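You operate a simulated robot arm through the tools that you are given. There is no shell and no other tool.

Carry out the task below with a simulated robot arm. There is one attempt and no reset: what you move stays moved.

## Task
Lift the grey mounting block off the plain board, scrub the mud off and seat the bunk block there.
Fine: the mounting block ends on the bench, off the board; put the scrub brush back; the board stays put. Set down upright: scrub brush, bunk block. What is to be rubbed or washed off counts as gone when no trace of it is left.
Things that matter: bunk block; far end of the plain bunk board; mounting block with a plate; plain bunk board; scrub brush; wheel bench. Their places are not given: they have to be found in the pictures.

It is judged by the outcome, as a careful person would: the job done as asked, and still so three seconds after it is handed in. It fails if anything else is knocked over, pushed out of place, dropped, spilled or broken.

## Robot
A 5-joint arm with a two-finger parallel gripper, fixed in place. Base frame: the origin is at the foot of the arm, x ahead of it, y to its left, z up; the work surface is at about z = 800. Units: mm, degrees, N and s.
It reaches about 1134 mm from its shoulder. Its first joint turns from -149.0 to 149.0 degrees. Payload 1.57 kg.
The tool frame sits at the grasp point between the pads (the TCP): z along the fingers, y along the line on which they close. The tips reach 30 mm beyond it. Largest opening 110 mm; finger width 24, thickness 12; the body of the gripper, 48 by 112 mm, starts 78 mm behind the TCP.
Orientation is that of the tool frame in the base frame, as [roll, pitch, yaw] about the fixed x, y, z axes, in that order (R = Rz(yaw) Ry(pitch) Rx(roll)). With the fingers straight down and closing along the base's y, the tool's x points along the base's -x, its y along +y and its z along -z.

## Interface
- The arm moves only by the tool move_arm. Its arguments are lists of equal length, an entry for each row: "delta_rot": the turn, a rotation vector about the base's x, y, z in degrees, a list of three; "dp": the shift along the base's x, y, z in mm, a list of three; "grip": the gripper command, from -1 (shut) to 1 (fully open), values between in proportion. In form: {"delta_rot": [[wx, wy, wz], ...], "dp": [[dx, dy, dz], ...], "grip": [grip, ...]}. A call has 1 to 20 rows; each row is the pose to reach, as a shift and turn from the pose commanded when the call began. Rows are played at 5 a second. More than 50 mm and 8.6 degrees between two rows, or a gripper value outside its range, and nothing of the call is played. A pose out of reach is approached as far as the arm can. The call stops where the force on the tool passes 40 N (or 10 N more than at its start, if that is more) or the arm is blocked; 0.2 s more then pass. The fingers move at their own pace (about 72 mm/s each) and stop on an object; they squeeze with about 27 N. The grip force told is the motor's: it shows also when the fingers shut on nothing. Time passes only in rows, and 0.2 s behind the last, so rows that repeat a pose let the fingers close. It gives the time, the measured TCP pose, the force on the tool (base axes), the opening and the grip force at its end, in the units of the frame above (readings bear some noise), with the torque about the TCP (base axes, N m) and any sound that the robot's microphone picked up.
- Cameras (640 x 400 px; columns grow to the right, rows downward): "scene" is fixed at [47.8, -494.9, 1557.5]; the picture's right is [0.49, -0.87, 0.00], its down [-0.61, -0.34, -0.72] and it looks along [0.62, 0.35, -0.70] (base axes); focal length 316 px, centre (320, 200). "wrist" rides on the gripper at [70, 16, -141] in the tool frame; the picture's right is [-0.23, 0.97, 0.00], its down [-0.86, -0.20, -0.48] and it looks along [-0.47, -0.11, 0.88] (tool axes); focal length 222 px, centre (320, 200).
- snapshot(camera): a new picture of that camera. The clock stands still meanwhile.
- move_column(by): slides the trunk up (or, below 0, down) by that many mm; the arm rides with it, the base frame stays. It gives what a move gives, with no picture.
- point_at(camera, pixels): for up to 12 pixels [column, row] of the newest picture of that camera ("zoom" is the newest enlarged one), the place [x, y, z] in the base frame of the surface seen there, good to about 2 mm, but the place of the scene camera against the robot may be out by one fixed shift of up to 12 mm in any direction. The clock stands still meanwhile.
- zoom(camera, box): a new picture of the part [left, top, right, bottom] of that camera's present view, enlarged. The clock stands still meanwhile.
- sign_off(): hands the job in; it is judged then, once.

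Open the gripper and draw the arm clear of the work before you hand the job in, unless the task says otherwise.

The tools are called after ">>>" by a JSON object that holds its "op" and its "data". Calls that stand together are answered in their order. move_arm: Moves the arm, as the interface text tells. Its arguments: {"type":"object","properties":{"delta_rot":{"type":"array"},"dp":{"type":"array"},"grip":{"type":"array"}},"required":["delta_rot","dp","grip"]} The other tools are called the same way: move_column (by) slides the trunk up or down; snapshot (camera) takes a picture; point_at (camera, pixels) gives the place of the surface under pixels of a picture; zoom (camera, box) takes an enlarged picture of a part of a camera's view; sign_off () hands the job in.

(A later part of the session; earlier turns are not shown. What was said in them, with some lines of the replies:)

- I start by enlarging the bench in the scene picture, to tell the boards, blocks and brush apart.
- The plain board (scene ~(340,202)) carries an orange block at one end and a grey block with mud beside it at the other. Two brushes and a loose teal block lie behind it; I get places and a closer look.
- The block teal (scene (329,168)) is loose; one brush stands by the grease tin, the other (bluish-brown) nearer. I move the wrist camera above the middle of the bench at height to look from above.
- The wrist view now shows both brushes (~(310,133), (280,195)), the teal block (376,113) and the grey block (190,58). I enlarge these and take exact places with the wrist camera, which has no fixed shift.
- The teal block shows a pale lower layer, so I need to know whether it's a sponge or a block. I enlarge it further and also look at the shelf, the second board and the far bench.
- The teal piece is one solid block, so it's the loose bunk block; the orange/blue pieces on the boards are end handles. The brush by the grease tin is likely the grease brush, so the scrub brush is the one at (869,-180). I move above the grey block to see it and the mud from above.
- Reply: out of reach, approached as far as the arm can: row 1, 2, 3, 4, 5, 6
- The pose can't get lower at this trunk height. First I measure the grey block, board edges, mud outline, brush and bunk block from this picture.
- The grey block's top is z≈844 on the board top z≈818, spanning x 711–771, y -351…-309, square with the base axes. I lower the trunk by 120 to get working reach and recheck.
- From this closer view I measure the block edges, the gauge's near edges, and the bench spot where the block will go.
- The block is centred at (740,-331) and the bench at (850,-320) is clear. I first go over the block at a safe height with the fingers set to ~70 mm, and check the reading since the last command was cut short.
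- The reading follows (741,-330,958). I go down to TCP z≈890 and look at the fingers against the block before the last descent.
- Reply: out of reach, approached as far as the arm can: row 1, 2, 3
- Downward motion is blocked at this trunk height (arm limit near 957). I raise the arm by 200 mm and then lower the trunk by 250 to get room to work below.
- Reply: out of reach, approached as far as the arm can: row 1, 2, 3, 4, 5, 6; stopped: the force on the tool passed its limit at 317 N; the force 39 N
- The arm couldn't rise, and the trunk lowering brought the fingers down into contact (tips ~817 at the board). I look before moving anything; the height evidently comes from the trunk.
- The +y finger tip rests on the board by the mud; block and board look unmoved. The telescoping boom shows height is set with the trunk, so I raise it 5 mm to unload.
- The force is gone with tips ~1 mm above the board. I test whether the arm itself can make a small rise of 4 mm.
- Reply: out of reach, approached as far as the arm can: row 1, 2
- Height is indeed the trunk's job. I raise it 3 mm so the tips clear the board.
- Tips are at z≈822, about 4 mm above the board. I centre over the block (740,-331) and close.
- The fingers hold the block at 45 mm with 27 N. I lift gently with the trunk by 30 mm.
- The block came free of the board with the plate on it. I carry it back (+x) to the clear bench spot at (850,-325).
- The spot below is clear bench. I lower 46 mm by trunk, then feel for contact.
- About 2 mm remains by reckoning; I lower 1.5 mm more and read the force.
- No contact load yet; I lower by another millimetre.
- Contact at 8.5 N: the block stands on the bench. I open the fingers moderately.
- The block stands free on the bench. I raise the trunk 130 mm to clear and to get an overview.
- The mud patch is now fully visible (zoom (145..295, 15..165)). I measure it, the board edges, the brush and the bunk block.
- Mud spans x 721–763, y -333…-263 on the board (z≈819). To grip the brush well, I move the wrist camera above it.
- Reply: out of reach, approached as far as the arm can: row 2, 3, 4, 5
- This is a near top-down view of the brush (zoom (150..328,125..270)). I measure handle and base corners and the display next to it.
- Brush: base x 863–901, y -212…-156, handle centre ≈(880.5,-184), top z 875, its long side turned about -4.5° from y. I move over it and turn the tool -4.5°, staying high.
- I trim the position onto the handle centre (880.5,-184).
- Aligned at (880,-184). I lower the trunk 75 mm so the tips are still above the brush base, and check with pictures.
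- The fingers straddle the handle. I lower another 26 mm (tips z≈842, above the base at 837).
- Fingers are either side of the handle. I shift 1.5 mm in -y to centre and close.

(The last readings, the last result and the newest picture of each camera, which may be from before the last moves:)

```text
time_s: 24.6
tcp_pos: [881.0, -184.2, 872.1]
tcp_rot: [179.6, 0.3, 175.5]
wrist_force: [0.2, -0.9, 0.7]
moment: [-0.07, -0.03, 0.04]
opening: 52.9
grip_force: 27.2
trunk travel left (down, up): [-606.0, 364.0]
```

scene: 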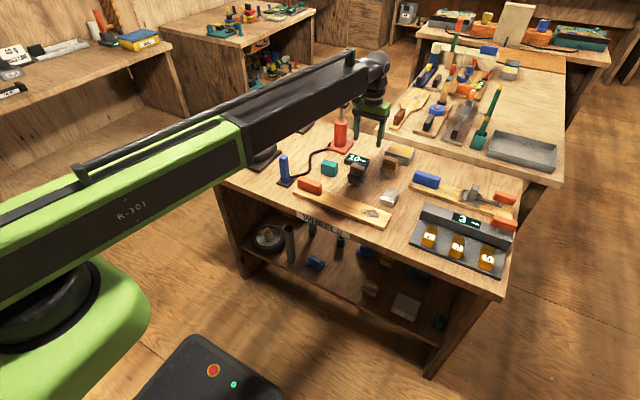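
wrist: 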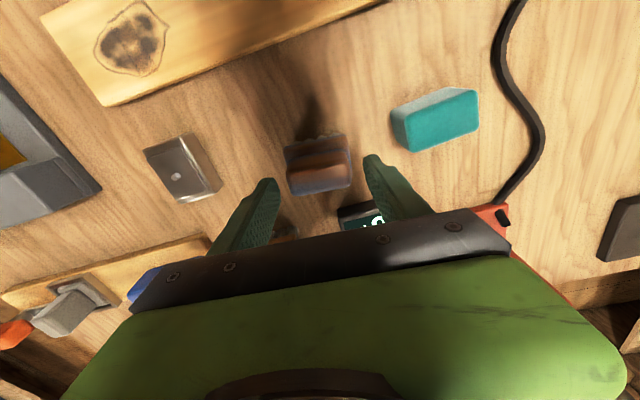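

Brush held at 52.9 mm opening; its home is TCP (880.7,-184.2,872.3) at trunk reading -606. I lift 40 mm.

>>> {"op": "move_column", "data": {"by": 45}}

>>> {"op": "zoom", "data": {"camera": "scene", "box": [310, 120, 410, 200]}}

```text
time_s: 25.5
tcp_pos: [880.2, -183.5, 917.5]
tcp_rot: [179.6, 0.3, 175.5]
wrist_force: [0.7, 0.2, -1.0]
moment: [0.0, -0.03, 0.0]
opening: 53.4
grip_force: 26.6
trunk travel left (down, up): [-651.0, 319.0]
```

```text
5.00 times, centred on (360, 160) of scene
```

zoom: 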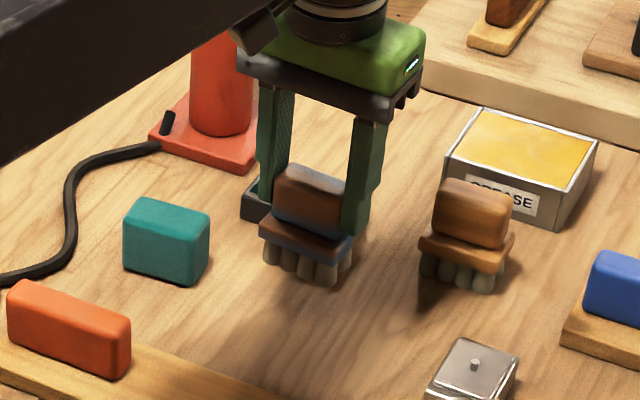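

The brush is lifted, its underside at z≈845. I carry it to above the mud, (741,-290), turning the tool back square, passing clear of the grey block.

>>> {"op": "move_arm", "data": {"delta_rot": [[0, 0, 0], [0, 0, 1], [0, 0, 2], [0, 0, 3], [0, 0, 4.4], [0, 0, 4.4]], "dp": [[-30, -15, 0], [-60, -35, 0], [-90, -60, 0], [-118, -85, 0], [-140, -107, 0], [-140, -107, 0]], "grip": [-1, -1, -1, -1, -1, -1]}}

>>> {"op": "snapshot", "data": {"camera": "wrist"}}

>>> {"op": "zoom", "data": {"camera": "scene", "box": [310, 150, 430, 230]}}

```text
time_s: 26.9
tcp_pos: [741.1, -291.8, 918.1]
tcp_rot: [179.7, 0.3, 179.9]
wrist_force: [-0.1, 0.2, -1.4]
moment: [0.01, -0.03, 0.01]
opening: 53.4
grip_force: 27.2
trunk travel left (down, up): [-651.0, 319.0]
```

```text
taken
```

wrist: 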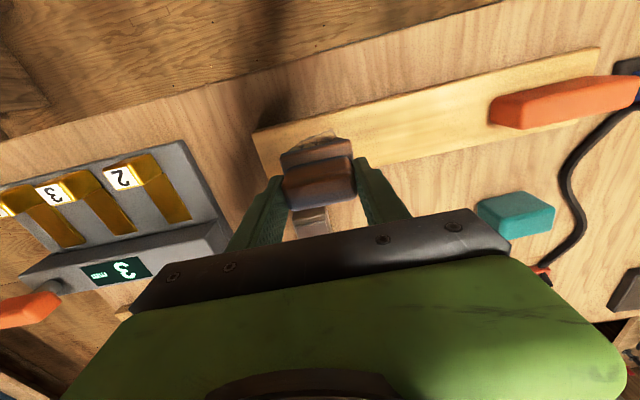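

```text
5.00 times, centred on (370, 190) of scene
```

zoom: 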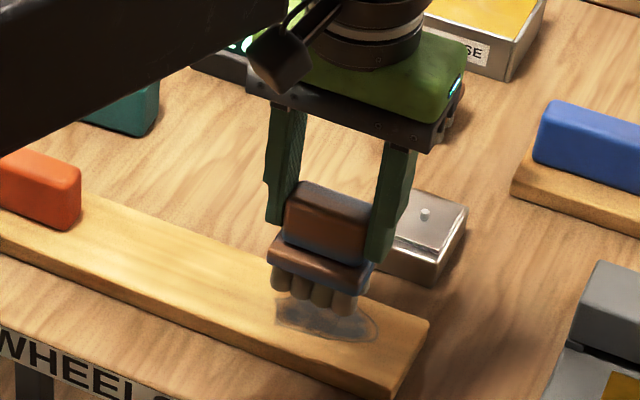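

The brush is over the mud. I lower 25 mm, leaving ~2 mm, then feel for contact.

>>> {"op": "move_column", "data": {"by": -25}}

```text
time_s: 27.6
tcp_pos: [741.8, -290.7, 892.3]
tcp_rot: [179.6, 0.3, 180.0]
wrist_force: [-0.5, -1.0, -0.6]
moment: [0.01, -0.01, 0.02]
opening: 52.9
grip_force: 26.8
trunk travel left (down, up): [-626.0, 344.0]
```

No contact yet; I lower 1.5 mm.

>>> {"op": "move_column", "data": {"by": -1.5}}

```text
time_s: 28.1
tcp_pos: [741.9, -291.6, 891.2]
tcp_rot: [179.5, 0.2, 179.9]
wrist_force: [0.7, 0.0, -1.0]
moment: [0.0, 0.01, 0.01]
opening: 53.1
grip_force: 27.6
trunk travel left (down, up): [-624.0, 346.0]
```

Still free; another 1 mm down.

>>> {"op": "move_column", "data": {"by": -1}}

```text
time_s: 28.6
tcp_pos: [740.3, -291.2, 891.2]
tcp_rot: [179.5, 0.5, 179.9]
wrist_force: [1.9, -0.3, 7.4]
moment: [-0.29, -0.1, 0.05]
opening: 53.5
grip_force: 26.5
trunk travel left (down, up): [-623.0, 347.0]
```

Contact at ~8 N. I make gentle strokes along the board over the mud, then check the board hasn't shifted.

>>> {"op": "move_arm", "data": {"delta_rot": [[0, 0, 0], [0, 0, 0], [0, 0, 0], [0, 0, 0], [0, 0, 0], [0, 0, 0], [0, 0, 0], [0, 0, 0]], "dp": [[0, 10, 0], [0, 20, 0], [0, 10, 0], [0, 0, 0], [0, -10, 0], [0, -20, 0], [0, -30, 0], [0, -20, 0]], "grip": [-1, -1, -1, -1, -1, -1, -1, -1]}}

>>> {"op": "zoom", "data": {"camera": "scene", "box": [290, 160, 430, 240]}}

>>> {"op": "snapshot", "data": {"camera": "wrist"}}

```text
time_s: 30.4
tcp_pos: [741.4, -312.6, 890.3]
tcp_rot: [179.7, 0.4, 179.9]
wrist_force: [0.9, -2.7, 6.4]
moment: [-0.38, -0.03, 0.01]
opening: 53.1
grip_force: 27.1
trunk travel left (down, up): [-623.0, 347.0]
```

```text
4.57 times, centred on (360, 200) of scene
```

zoom: 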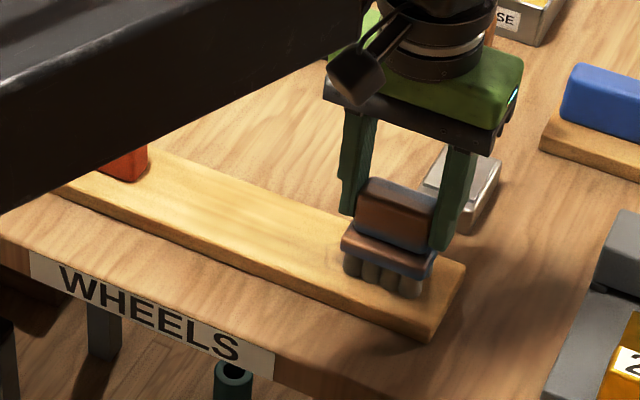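

```text
taken
```

wrist: 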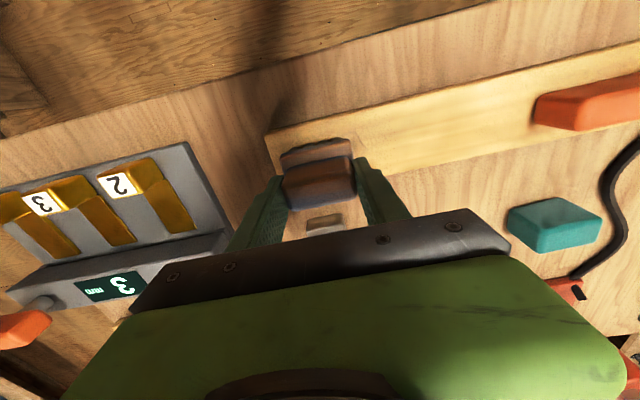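

The board is in place and the mud ahead of the brush is gone. I sweep the rest in lanes at x≈741±10, y from -326 to -268.

>>> {"op": "move_arm", "data": {"delta_rot": [[0, 0, 0], [0, 0, 0], [0, 0, 0], [0, 0, 0], [0, 0, 0], [0, 0, 0], [0, 0, 0], [0, 0, 0], [0, 0, 0], [0, 0, 0], [0, 0, 0], [0, 0, 0], [0, 0, 0], [0, 0, 0], [0, 0, 0], [0, 0, 0], [0, 0, 0], [0, 0, 0]], "dp": [[0, -8, 0], [0, -15, 0], [-6, -15, 0], [-11, -15, 0], [-11, -4, 0], [-11, 8, 0], [-11, 20, 0], [-11, 32, 0], [-11, 43, 0], [-4, 43, 0], [4, 43, 0], [11, 43, 0], [11, 31, 0], [11, 19, 0], [11, 7, 0], [11, -5, 0], [11, -15, 0], [4, -15, 0]], "grip": [-1, -1, -1, -1, -1, -1, -1, -1, -1, -1, -1, -1, -1, -1, -1, -1, -1, -1]}}

>>> {"op": "snapshot", "data": {"camera": "wrist"}}

```text
time_s: 34.2
tcp_pos: [745.7, -328.2, 890.7]
tcp_rot: [179.5, 0.5, 179.9]
wrist_force: [1.5, -0.6, 6.5]
moment: [-0.24, -0.11, 0.02]
opening: 53.1
grip_force: 27.0
trunk travel left (down, up): [-623.0, 347.0]
```

```text
taken
```

wrist: 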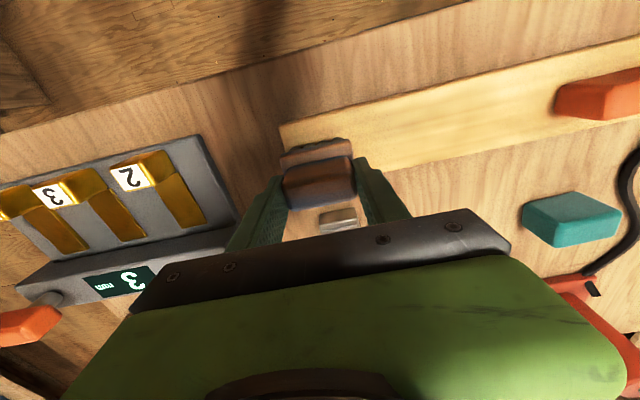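

I lift the brush 35 mm to inspect the board where it sat.

>>> {"op": "move_column", "data": {"by": 28}}

>>> {"op": "zoom", "data": {"camera": "scene", "box": [320, 170, 420, 240]}}

```text
time_s: 34.9
tcp_pos: [745.4, -329.0, 918.7]
tcp_rot: [179.7, 0.4, 179.9]
wrist_force: [0.0, -0.3, -1.1]
moment: [0.0, 0.01, -0.01]
opening: 53.1
grip_force: 27.6
trunk travel left (down, up): [-651.0, 319.0]
```

```text
5.71 times, centred on (370, 205) of scene
```

zoom: 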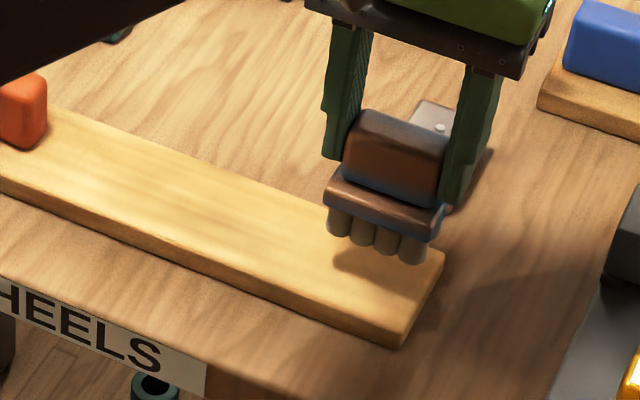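

The board looks clean, only shadow left under the brush. I carry the brush back over its place, first going +y to stay clear of the grey block.

>>> {"op": "move_arm", "data": {"delta_rot": [[0, 0, 0], [0, 0, 0], [0, 0, -1], [0, 0, -2], [0, 0, -3], [0, 0, -4.4], [0, 0, -4.4], [0, 0, -4.4]], "dp": [[0, 30, 0], [5, 60, 0], [35, 90, 0], [70, 120, 0], [100, 145, 0], [135, 145, 0], [135, 145, 0], [135, 145, 0]], "grip": [-1, -1, -1, -1, -1, -1, -1, -1]}}

>>> {"op": "snapshot", "data": {"camera": "wrist"}}

>>> {"op": "zoom", "data": {"camera": "wrist", "box": [0, 0, 240, 150]}}

>>> {"op": "zoom", "data": {"camera": "scene", "box": [320, 170, 420, 240]}}

```text
time_s: 36.7
tcp_pos: [882.0, -180.6, 917.5]
tcp_rot: [179.6, 0.3, 175.5]
wrist_force: [0.5, -0.7, -1.0]
moment: [-0.02, 0.01, 0.01]
opening: 53.3
grip_force: 26.8
trunk travel left (down, up): [-651.0, 319.0]
```

```text
taken
```

wrist: 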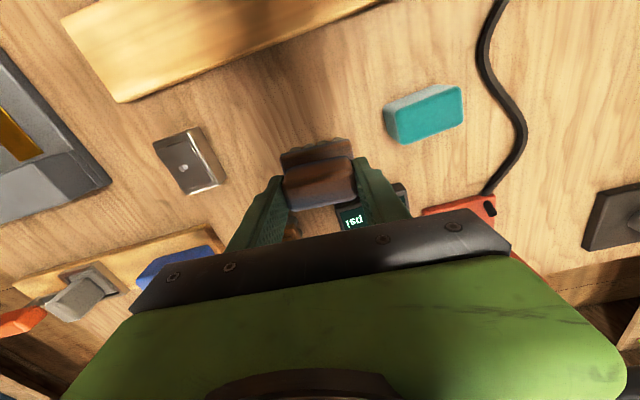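

```text
2.67 times, centred on (120, 75) of wrist
```

zoom: 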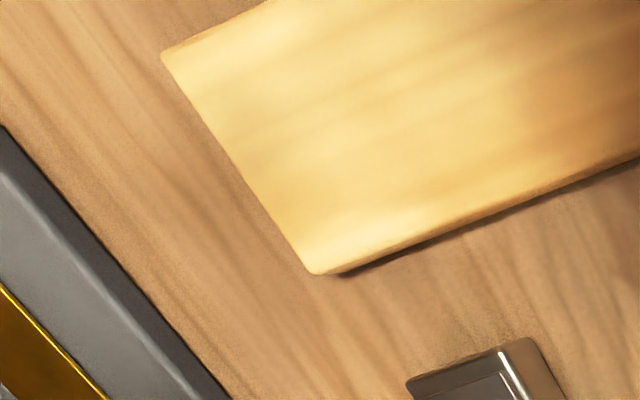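

```text
5.71 times, centred on (370, 205) of scene
```

zoom: 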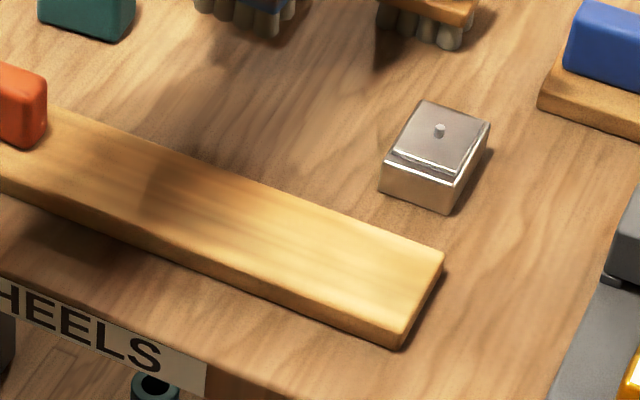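

The far end is spotless in both views. I trim the position to the brush's home (880.6,-184).

>>> {"op": "move_arm", "data": {"delta_rot": [[0, 0, 0], [0, 0, 0]], "dp": [[-1, -3, 0], [-1, -3, 0]], "grip": [-1, -1]}}

>>> {"op": "move_column", "data": {"by": -42}}

```text
time_s: 37.3
tcp_pos: [880.6, -183.6, 918.5]
tcp_rot: [179.6, 0.3, 175.5]
wrist_force: [-0.2, -0.5, -1.4]
moment: [-0.01, 0.04, 0.01]
opening: 53.0
grip_force: 27.1
trunk travel left (down, up): [-651.0, 319.0]
```

```text
time_s: 38.2
tcp_pos: [880.7, -184.5, 876.9]
tcp_rot: [179.6, 0.4, 175.5]
wrist_force: [0.5, 0.2, -0.9]
moment: [0.02, -0.03, 0.0]
opening: 53.2
grip_force: 27.3
trunk travel left (down, up): [-609.0, 361.0]
```

Position is (880.7,-184.5), about 3 mm above the resting height. I lower 2.5 mm.

>>> {"op": "move_column", "data": {"by": -2.5}}

```text
time_s: 38.7
tcp_pos: [880.4, -184.0, 873.9]
tcp_rot: [179.6, 0.3, 175.4]
wrist_force: [0.5, -0.3, -0.5]
moment: [-0.02, 0.0, 0.0]
opening: 53.4
grip_force: 26.9
trunk travel left (down, up): [-607.0, 363.0]
```

Still free; 1 mm more.

>>> {"op": "move_column", "data": {"by": -1}}

```text
time_s: 39.2
tcp_pos: [880.3, -185.0, 871.9]
tcp_rot: [179.7, 0.3, 175.5]
wrist_force: [-1.1, 0.6, -1.7]
moment: [-0.01, -0.01, -0.02]
opening: 53.0
grip_force: 26.8
trunk travel left (down, up): [-606.0, 364.0]
```

Just at the old height with no load; another 0.7 mm to find contact.

>>> {"op": "move_column", "data": {"by": -0.7}}

```text
time_s: 39.7
tcp_pos: [880.4, -186.3, 872.7]
tcp_rot: [179.5, 0.4, 175.4]
wrist_force: [2.7, -0.7, 8.2]
moment: [-0.28, -0.12, 0.07]
opening: 53.2
grip_force: 26.6
trunk travel left (down, up): [-605.0, 365.0]
```

Contact at 8 N: the brush stands on the bench. I open the fingers slowly.

>>> {"op": "move_arm", "data": {"delta_rot": [[0, 0, 0], [0, 0, 0], [0, 0, 0], [0, 0, 0]], "dp": [[0, 0, 0], [0, 0, 0], [0, 0, 0], [0, 0, 0]], "grip": [0.02, 0.15, 0.3, 0.3]}}

>>> {"op": "move_column", "data": {"by": 100}}

>>> {"op": "snapshot", "data": {"camera": "wrist"}}

>>> {"op": "zoom", "data": {"camera": "scene", "box": [310, 130, 430, 210]}}

```text
time_s: 40.7
tcp_pos: [880.5, -184.4, 871.3]
tcp_rot: [179.5, 0.3, 175.6]
wrist_force: [-0.4, -0.4, -0.4]
moment: [-0.03, 0.01, 0.01]
opening: 71.5
grip_force: 0.1
trunk travel left (down, up): [-605.0, 365.0]
```

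```text
time_s: 42.0
tcp_pos: [880.4, -185.1, 972.1]
tcp_rot: [179.6, 0.2, 175.4]
wrist_force: [0.0, -0.3, -0.2]
moment: [-0.01, 0.02, 0.0]
opening: 71.2
grip_force: 0.1
trunk travel left (down, up): [-705.0, 265.0]
```

```text
taken
```

wrist: 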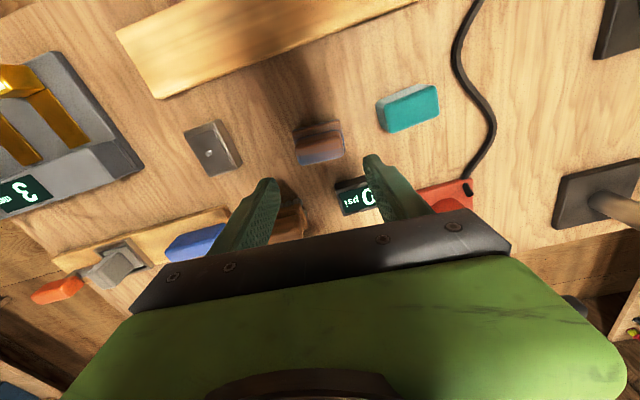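

```text
5.00 times, centred on (370, 170) of scene
```

zoom: 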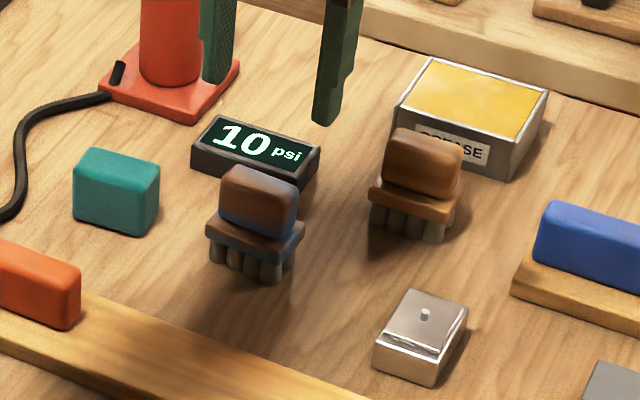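

The brush stands at its old place. Now the bunk block: I measure its top and the neighbouring pump, whose tower must not be hit.

>>> {"op": "zoom", "data": {"camera": "wrist", "box": [350, 60, 470, 150]}}

>>> {"op": "point_at", "data": {"camera": "zoom", "pixels": [[150, 265], [455, 155], [460, 310], [195, 370], [310, 270], [165, 200], [420, 135], [150, 300]]}}

>>> {"op": "snapshot", "data": {"camera": "scene"}}

>>> {"op": "point_at", "data": {"camera": "scene", "pixels": [[338, 130], [341, 104], [335, 148], [348, 148], [330, 160], [329, 172], [284, 170], [310, 152]]}}

```text
4.44 times, centred on (410, 105) of wrist
```

zoom: 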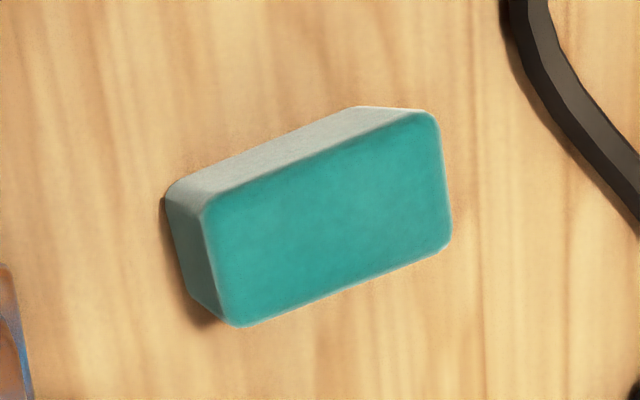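

```text
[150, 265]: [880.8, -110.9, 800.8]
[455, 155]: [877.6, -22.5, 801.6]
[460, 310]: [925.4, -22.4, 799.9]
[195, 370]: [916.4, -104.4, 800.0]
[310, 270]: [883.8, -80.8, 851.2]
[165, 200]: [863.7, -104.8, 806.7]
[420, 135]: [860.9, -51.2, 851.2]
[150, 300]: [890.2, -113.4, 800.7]
```

```text
taken
```

scene: 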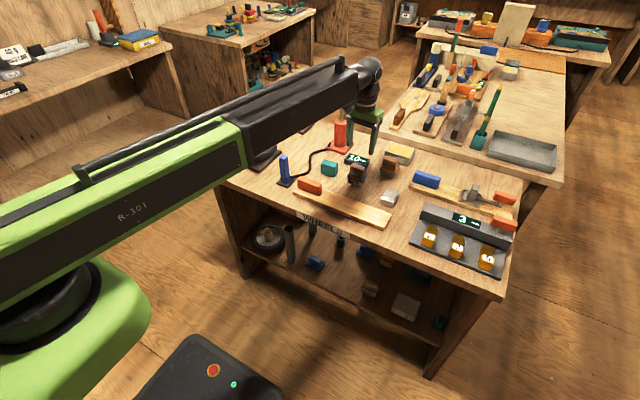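

```text
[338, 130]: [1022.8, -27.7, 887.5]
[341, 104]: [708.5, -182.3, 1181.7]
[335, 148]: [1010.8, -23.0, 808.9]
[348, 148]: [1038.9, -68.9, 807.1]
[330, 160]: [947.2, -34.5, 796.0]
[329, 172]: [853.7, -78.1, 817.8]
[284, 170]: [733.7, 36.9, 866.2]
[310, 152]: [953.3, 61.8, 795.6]
```

The pump stands at x≥1000, well clear of a grip at x≈875. I measure the teal top-face corners precisely.

>>> {"op": "point_at", "data": {"camera": "zoom", "pixels": [[218, 206], [428, 124], [442, 238], [240, 315], [320, 160], [340, 278], [216, 260], [440, 180], [200, 270], [260, 175], [330, 150]]}}

```text
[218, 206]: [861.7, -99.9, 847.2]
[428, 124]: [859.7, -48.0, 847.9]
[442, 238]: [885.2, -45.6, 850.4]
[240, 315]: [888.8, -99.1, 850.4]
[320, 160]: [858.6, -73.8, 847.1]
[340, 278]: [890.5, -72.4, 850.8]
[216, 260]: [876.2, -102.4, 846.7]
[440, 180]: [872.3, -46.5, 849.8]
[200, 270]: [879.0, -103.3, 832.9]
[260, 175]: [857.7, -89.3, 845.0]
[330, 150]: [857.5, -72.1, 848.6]
```

The bunk block spans x 856–892, y -104…-45, z 800–851, turned about +3°; centre (874,-74). I move over it at height, turning the tool +7.5° and opening to ~77 mm.

>>> {"op": "move_arm", "data": {"delta_rot": [[0, 0, 2], [0, 0, 4], [0, 0, 6], [0, 0, 7.5], [0, 0, 7.5]], "dp": [[-2, 35, 0], [-4, 70, 0], [-6, 100, 0], [-6.4, 111, 0], [-6.4, 111, 0]], "grip": [0.4, 0.4, 0.4, 0.4, 0.4]}}

>>> {"op": "snapshot", "data": {"camera": "wrist"}}

>>> {"op": "snapshot", "data": {"camera": "scene"}}

```text
time_s: 43.2
tcp_pos: [873.7, -75.0, 972.0]
tcp_rot: [179.5, 0.3, -176.9]
wrist_force: [-0.5, -0.4, 0.5]
moment: [0.0, 0.0, 0.0]
opening: 77.2
grip_force: 0.1
trunk travel left (down, up): [-705.0, 265.0]
```

```text
taken
```

wrist: 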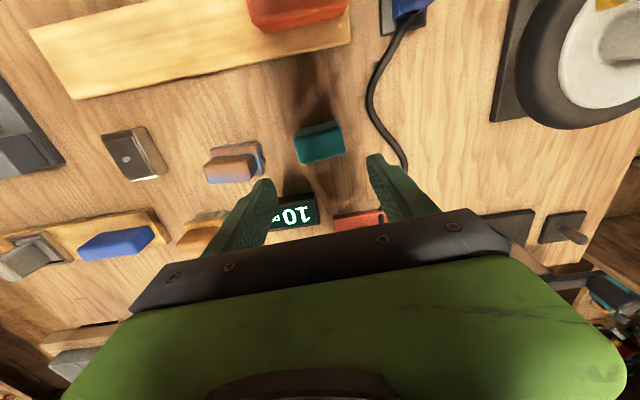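

```text
taken
```

scene: 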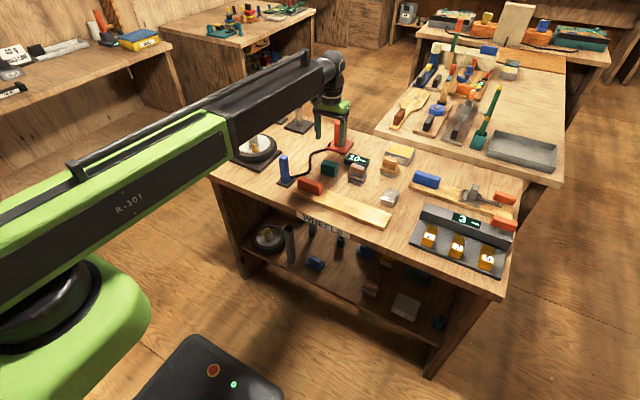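

Block at wrist (318,143) between the fingers' line. I re-measure its top face from here and look at clearance to the pump.

>>> {"op": "zoom", "data": {"camera": "wrist", "box": [280, 105, 360, 175]}}

>>> {"op": "point_at", "data": {"camera": "wrist", "pixels": [[298, 138], [340, 127], [342, 152], [303, 162], [320, 145], [299, 150], [342, 140], [318, 133], [322, 157]]}}

>>> {"op": "zoom", "data": {"camera": "scene", "box": [280, 80, 400, 190]}}

```text
5.71 times, centred on (320, 140) of wrist
```

zoom: 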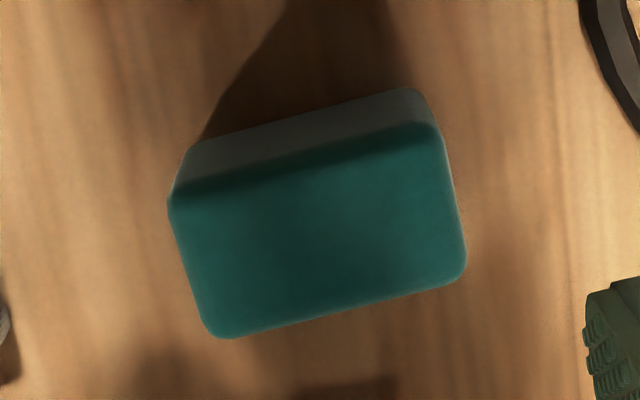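

```text
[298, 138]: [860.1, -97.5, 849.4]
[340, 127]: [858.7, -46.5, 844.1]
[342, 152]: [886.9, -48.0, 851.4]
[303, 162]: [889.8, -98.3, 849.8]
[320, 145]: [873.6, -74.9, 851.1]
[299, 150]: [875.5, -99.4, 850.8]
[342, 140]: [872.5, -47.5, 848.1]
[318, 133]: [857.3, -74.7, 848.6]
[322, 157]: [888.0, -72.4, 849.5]
```

```text
3.64 times, centred on (340, 135) of scene
```

zoom: 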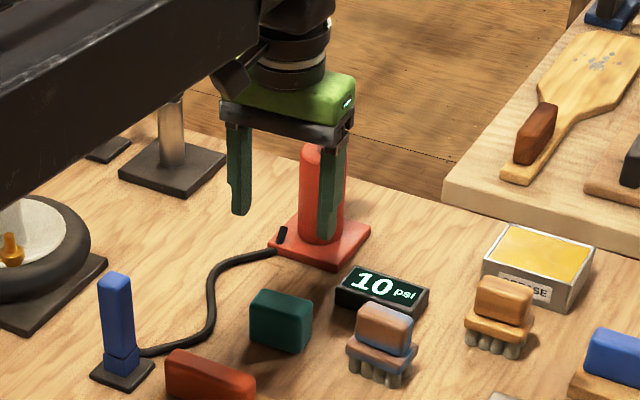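

Centre reads (874,-73.5). I trim +1.5 mm in y and lower 95 mm, still above contact depth for the base but around the top.

>>> {"op": "move_arm", "data": {"delta_rot": [[0, 0, 0], [0, 0, 0]], "dp": [[0.3, 1.3, 0], [0.3, 1.3, 0]], "grip": [0.4, 0.4]}}

>>> {"op": "move_column", "data": {"by": -85}}

>>> {"op": "snapshot", "data": {"camera": "wrist"}}

>>> {"op": "zoom", "data": {"camera": "scene", "box": [280, 110, 400, 200]}}

```text
time_s: 43.9
tcp_pos: [875.0, -71.7, 971.0]
tcp_rot: [179.6, 0.2, -177.0]
wrist_force: [-0.1, 0.5, 0.3]
moment: [-0.02, 0.01, -0.02]
opening: 77.1
grip_force: 0.0
trunk travel left (down, up): [-705.0, 265.0]
```

```text
time_s: 45.1
tcp_pos: [874.4, -72.8, 887.4]
tcp_rot: [179.6, 0.4, -177.0]
wrist_force: [-0.4, 0.0, 0.2]
moment: [0.0, -0.03, 0.02]
opening: 77.3
grip_force: 0.1
trunk travel left (down, up): [-620.0, 350.0]
```

```text
taken
```

wrist: 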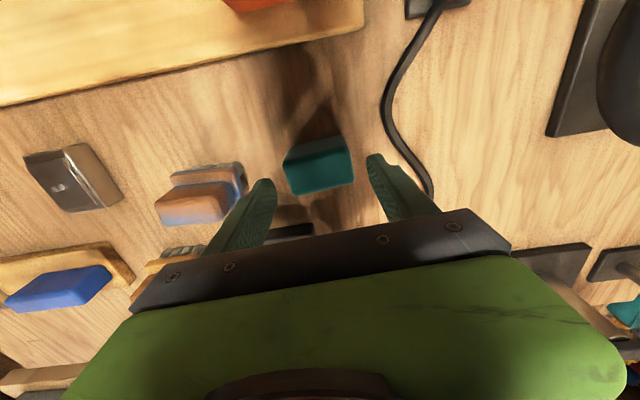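

```text
4.44 times, centred on (340, 155) of scene
```

zoom: 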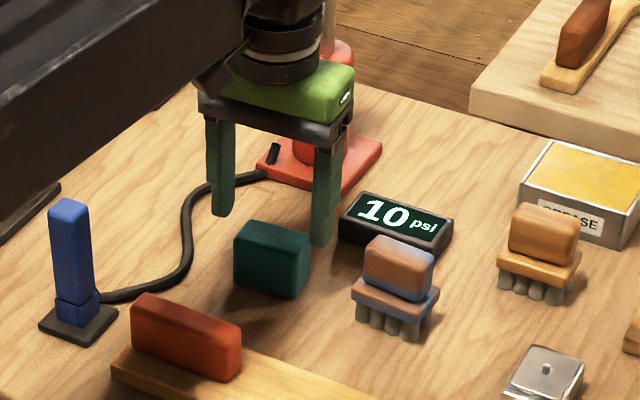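

Fingers straddle the block with room at the hose and brush. I lower another 40 mm (tips z≈817).

>>> {"op": "move_column", "data": {"by": -40}}

>>> {"op": "zoom", "data": {"camera": "scene", "box": [280, 120, 400, 200]}}

```text
time_s: 45.9
tcp_pos: [873.6, -72.5, 847.2]
tcp_rot: [179.6, 0.3, -177.0]
wrist_force: [0.1, -0.7, 0.3]
moment: [0.0, 0.01, 0.02]
opening: 76.9
grip_force: 0.0
trunk travel left (down, up): [-580.0, 390.0]
```

```text
5.00 times, centred on (340, 160) of scene
```

zoom: 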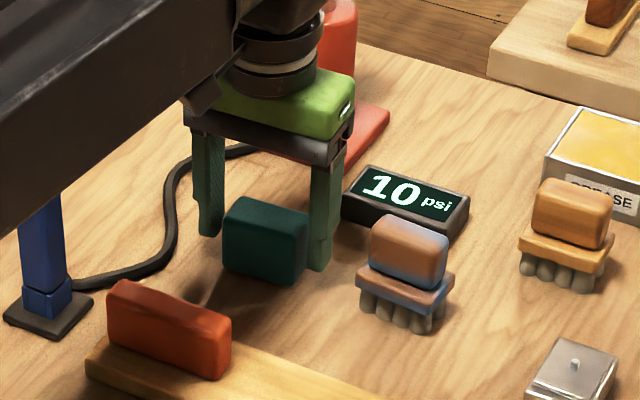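

In position around the block; I close the fingers.

>>> {"op": "move_arm", "data": {"delta_rot": [[0, 0, 0], [0, 0, 0], [0, 0, 0], [0, 0, 0], [0, 0, 0]], "dp": [[0, -1, 0], [0, -1, 0], [0, -1, 0], [0, -1, 0], [0, -1, 0]], "grip": [0.25, 0.12, 0, -1, -1]}}

```text
time_s: 47.1
tcp_pos: [874.7, -74.1, 846.3]
tcp_rot: [179.6, 0.3, -177.0]
wrist_force: [-0.1, 1.1, 1.1]
moment: [-0.02, -0.03, 0.02]
opening: 59.8
grip_force: 27.3
trunk travel left (down, up): [-580.0, 390.0]
```

Held at 59.8 mm. I lift 75 mm so the block passes over everything in the way.

>>> {"op": "move_column", "data": {"by": 85}}

>>> {"op": "zoom", "data": {"camera": "scene", "box": [280, 100, 400, 200]}}

```text
time_s: 48.3
tcp_pos: [874.2, -72.2, 930.8]
tcp_rot: [179.6, 0.3, -177.0]
wrist_force: [1.0, -0.6, -0.7]
moment: [-0.01, -0.02, 0.0]
opening: 59.5
grip_force: 26.9
trunk travel left (down, up): [-665.0, 305.0]
```

```text
4.00 times, centred on (340, 150) of scene
```

zoom: 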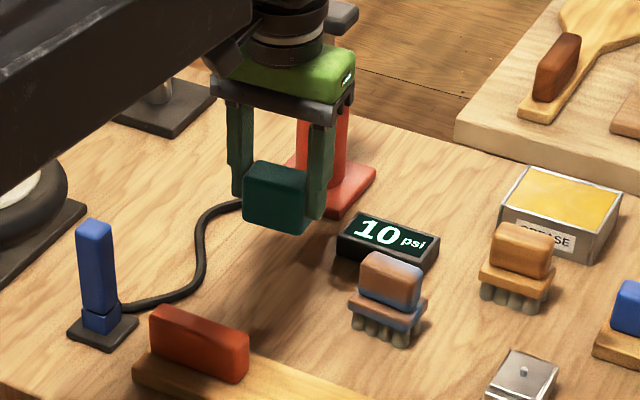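

The block hangs with its bottom at z≈884, above everything on the way. I carry it to above the clean far end, (741,-310), turning -3.5° to line up with the board.

>>> {"op": "move_arm", "data": {"delta_rot": [[0, 0, 0], [0, 0, -1], [0, 0, -1.5], [0, 0, -2], [0, 0, -2.5], [0, 0, -3], [0, 0, -3.5], [0, 0, -3.5], [0, 0, -3.5]], "dp": [[-20, -32, 0], [-40, -66, 0], [-60, -100, 0], [-80, -135, 0], [-100, -170, 0], [-118, -205, 0], [-133, -237, 0], [-133, -237, 0], [-133, -237, 0]], "grip": [-1, -1, -1, -1, -1, -1, -1, -1, -1]}}

>>> {"op": "snapshot", "data": {"camera": "wrist"}}

>>> {"op": "zoom", "data": {"camera": "scene", "box": [310, 140, 430, 230]}}

```text
time_s: 50.3
tcp_pos: [742.6, -311.2, 932.2]
tcp_rot: [179.6, 0.2, 179.4]
wrist_force: [1.0, -0.6, -0.9]
moment: [0.0, 0.01, 0.03]
opening: 59.9
grip_force: 26.7
trunk travel left (down, up): [-665.0, 305.0]
```

```text
taken
```

wrist: 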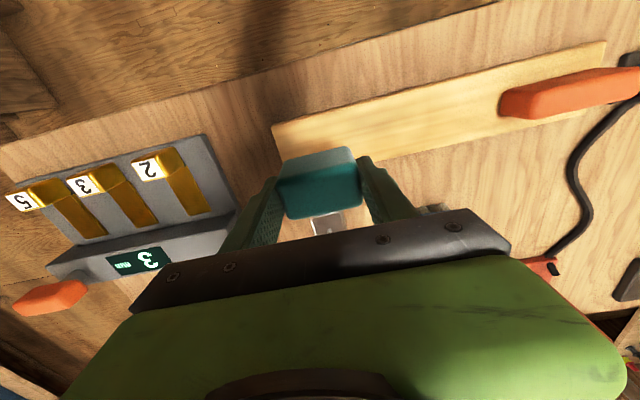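

```text
4.44 times, centred on (370, 185) of scene
```

zoom: 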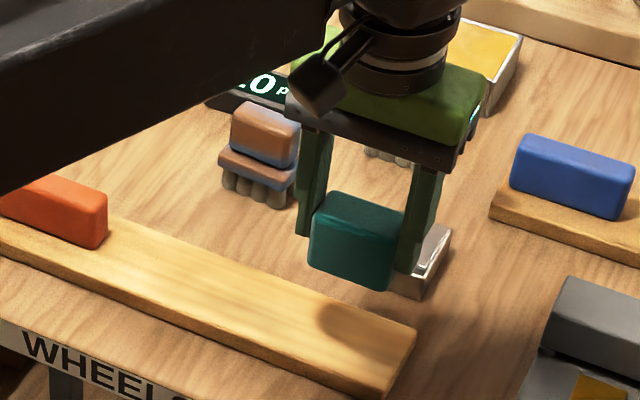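

The block is lined up over the board's end. I lower 62 mm, leaving ~3–4 mm.

>>> {"op": "move_column", "data": {"by": -62}}

>>> {"op": "zoom", "data": {"camera": "scene", "box": [310, 160, 430, 240]}}

```text
time_s: 51.3
tcp_pos: [742.0, -311.4, 869.7]
tcp_rot: [179.5, 0.3, 179.5]
wrist_force: [0.0, 0.0, -1.8]
moment: [0.01, -0.01, 0.01]
opening: 59.4
grip_force: 26.8
trunk travel left (down, up): [-603.0, 367.0]
```

```text
5.00 times, centred on (370, 200) of scene
```

zoom: 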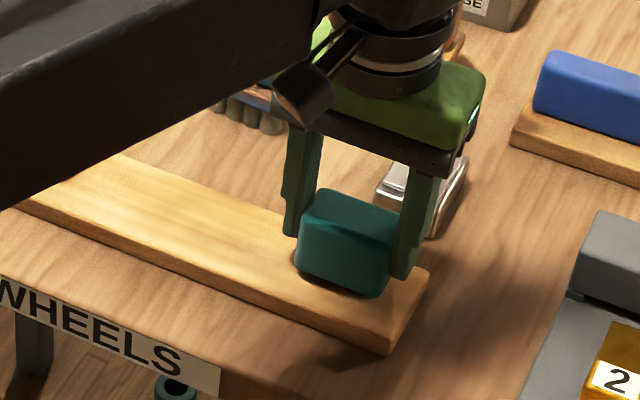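

Nearly down and well aligned. I lower 2.5 mm.

>>> {"op": "move_column", "data": {"by": -2.5}}

```text
time_s: 51.8
tcp_pos: [741.6, -312.1, 868.5]
tcp_rot: [179.6, 0.2, 179.5]
wrist_force: [0.0, -0.8, -1.3]
moment: [0.0, 0.01, 0.0]
opening: 59.5
grip_force: 26.7
trunk travel left (down, up): [-601.0, 369.0]
```

Still hanging; 1 mm more.

>>> {"op": "move_column", "data": {"by": -1.2}}

```text
time_s: 52.4
tcp_pos: [742.5, -310.2, 865.5]
tcp_rot: [179.6, 0.4, 179.5]
wrist_force: [0.9, 0.0, -1.1]
moment: [0.0, 0.03, 0.02]
opening: 59.6
grip_force: 27.0
trunk travel left (down, up): [-599.0, 371.0]
```

No contact yet; another millimetre.

>>> {"op": "move_column", "data": {"by": -1}}

```text
time_s: 52.9
tcp_pos: [741.4, -310.9, 865.8]
tcp_rot: [179.6, 0.3, 179.5]
wrist_force: [-0.5, 0.3, -0.2]
moment: [0.02, -0.01, -0.03]
opening: 59.5
grip_force: 27.0
trunk travel left (down, up): [-598.0, 372.0]
```

The load eases slightly; a further 0.7 mm to seat it.

>>> {"op": "move_column", "data": {"by": -0.7}}

```text
time_s: 53.4
tcp_pos: [741.3, -310.4, 864.7]
tcp_rot: [179.6, 0.5, 179.5]
wrist_force: [3.6, 0.0, 7.7]
moment: [-0.35, -0.09, 0.09]
opening: 59.6
grip_force: 26.5
trunk travel left (down, up): [-598.0, 372.0]
```

Contact at ~8 N: the block is seated. I open the fingers gently.

>>> {"op": "move_arm", "data": {"delta_rot": [[0, 0, 0], [0, 0, 0], [0, 0, 0], [0, 0, 0]], "dp": [[0, 0, 0], [0, 0, 0], [0, 0, 0], [0, 0, 0]], "grip": [0.15, 0.3, 0.4, 0.4]}}

>>> {"op": "zoom", "data": {"camera": "scene", "box": [310, 160, 430, 240]}}

```text
time_s: 54.4
tcp_pos: [741.5, -311.5, 864.3]
tcp_rot: [179.6, 0.3, 179.6]
wrist_force: [-0.1, 0.0, -0.4]
moment: [-0.02, 0.0, 0.01]
opening: 77.2
grip_force: 0.0
trunk travel left (down, up): [-598.0, 372.0]
```

```text
5.00 times, centred on (370, 200) of scene
```

zoom: 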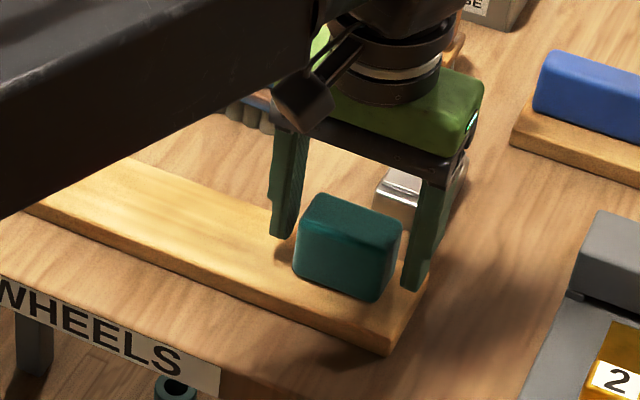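

The block stands flat and free of the fingers. I raise the trunk 150 mm.

>>> {"op": "move_column", "data": {"by": 170}}

>>> {"op": "snapshot", "data": {"camera": "wrist"}}

>>> {"op": "snapshot", "data": {"camera": "scene"}}

```text
time_s: 56.3
tcp_pos: [741.7, -311.5, 1035.1]
tcp_rot: [179.6, 0.2, 179.5]
wrist_force: [0.3, -0.5, 0.0]
moment: [-0.03, -0.01, -0.01]
opening: 76.7
grip_force: 0.0
trunk travel left (down, up): [-768.0, 202.0]
```

```text
taken
```

wrist: 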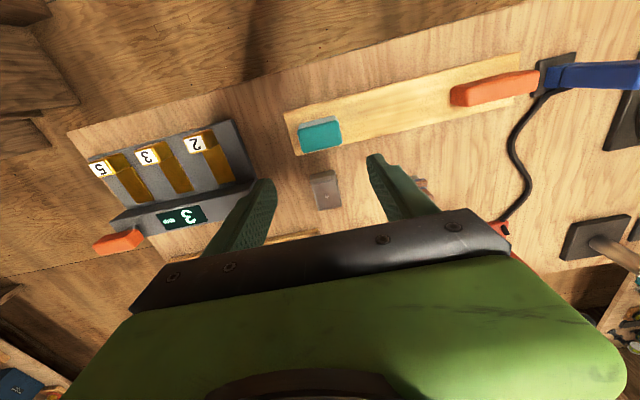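

```text
taken
```

scene: 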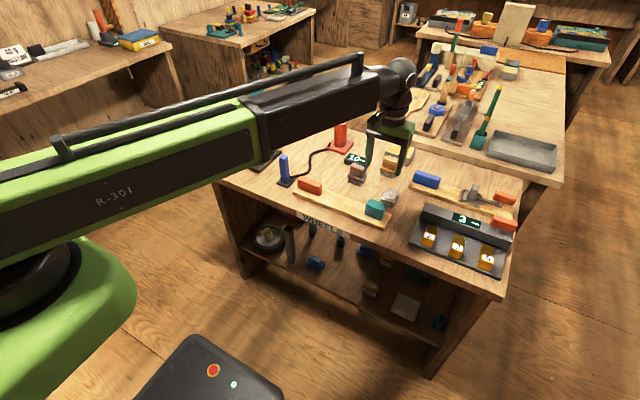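

All is in place. I check the board and block closely, then take board corners to confirm it hasn't moved.

>>> {"op": "zoom", "data": {"camera": "wrist", "box": [260, 50, 460, 175]}}

>>> {"op": "point_at", "data": {"camera": "zoom", "pixels": [[90, 205], [125, 328], [195, 265], [150, 240], [255, 285], [400, 200], [140, 320]]}}

>>> {"op": "zoom", "data": {"camera": "scene", "box": [320, 170, 420, 240]}}

```text
3.20 times, centred on (360, 112) of wrist
```

zoom: 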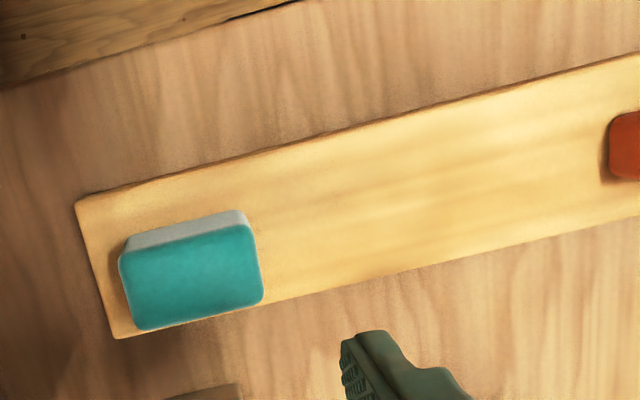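

```text
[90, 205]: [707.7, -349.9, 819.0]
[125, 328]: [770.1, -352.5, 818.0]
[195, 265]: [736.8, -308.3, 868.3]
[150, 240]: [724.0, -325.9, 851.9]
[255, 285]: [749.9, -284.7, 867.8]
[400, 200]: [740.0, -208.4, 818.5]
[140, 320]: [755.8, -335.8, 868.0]
```

```text
5.71 times, centred on (370, 205) of scene
```

zoom: 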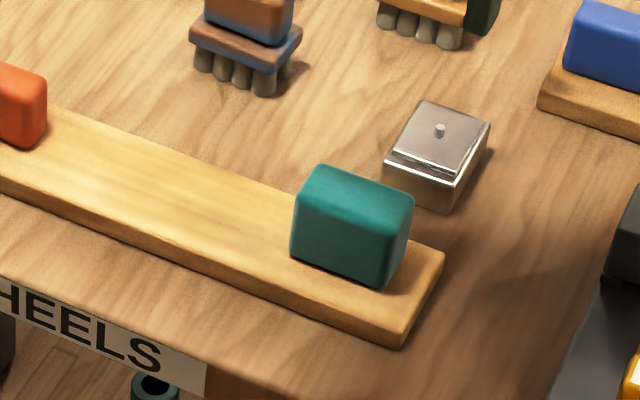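

The board end is at scene (384,231) as in the first picture, so it didn't move; block upright, no mud left. I withdraw the arm to near its starting pose with the gripper open.

>>> {"op": "move_arm", "data": {"delta_rot": [[0, 0, 0], [0, 0, 0], [0, 0, 0], [0, 0, 0], [0, 0, 0], [0, 0, 0], [0, 0, 0], [0, 0, 0], [0, 0, 0], [0, 0, 0]], "dp": [[-6, 40, 0], [-12, 80, 0], [-18, 120, 0], [-24, 160, 0], [-30, 200, 0], [-38, 240, 0], [-46, 280, 0], [-54, 320, 0], [-60, 340, 0], [-60, 340, 0]], "grip": [1, 1, 1, 1, 1, 1, 1, 1, 1, 1]}}

>>> {"op": "snapshot", "data": {"camera": "scene"}}

>>> {"op": "zoom", "data": {"camera": "scene", "box": [280, 120, 440, 240]}}

```text
time_s: 58.5
tcp_pos: [681.2, 26.1, 1034.6]
tcp_rot: [179.6, 0.3, 179.6]
wrist_force: [0.6, -0.8, 0.1]
moment: [-0.01, -0.02, 0.0]
opening: 110.0
grip_force: 0.0
trunk travel left (down, up): [-768.0, 202.0]
```

```text
taken
```

scene: 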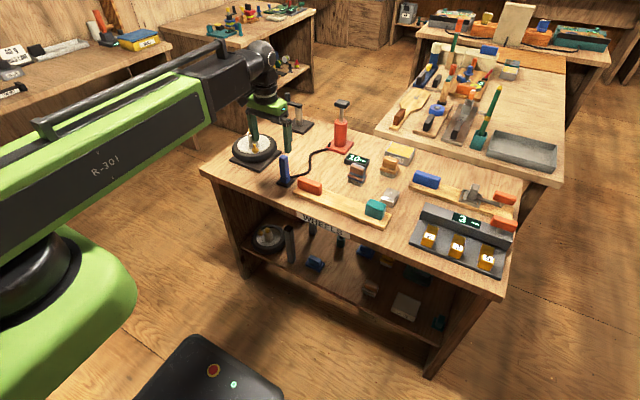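

```text
3.33 times, centred on (360, 180) of scene
```

zoom: 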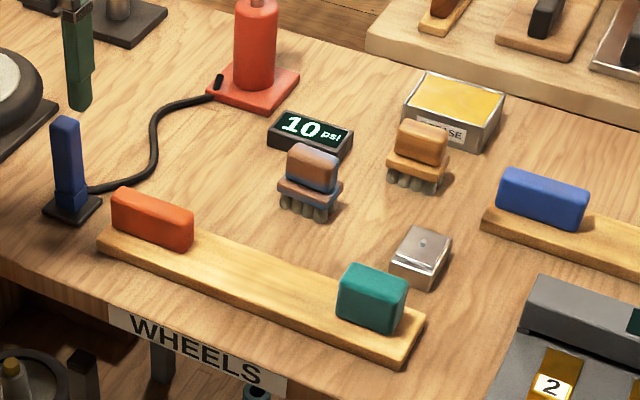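

The mounting block is on the bench off the board and the mud is gone. The brush stands in its old place, the bunk block is seated upright on the far end, and the arm is clear with the gripper open, so I hand the job in.

>>> {"op": "sign_off", "data": {}}

```text
The job is handed in.
```

The job is handed in. The bunk block now stands upright on the far end of the plain board, where the mud was scrubbed off. No trace of the mud shows in the last pictures.

- **Mounting block:** it stands on the bench behind the board, with its plate still on.
- **Scrub brush:** it is back upright where I picked it up. I took the bluish-brown brush as the scrub brush because the other one stands by the grease tin.
- **Board:** its end sits at the same spot in the scene picture as at the start.
- **Bunk block:** I took the loose teal block as the bunk block. It is set lengthwise along the board, centred about 47 mm in from the far end. That covers most of the mud patch and part of where the mounting block stood.

**One mishap:** early on I lowered the trunk too far and a fingertip pressed hard on the board, peaking at 317 N. I saw no mark on the board and nothing out of place afterwards.

The arm is back near its starting pose with the gripper open.
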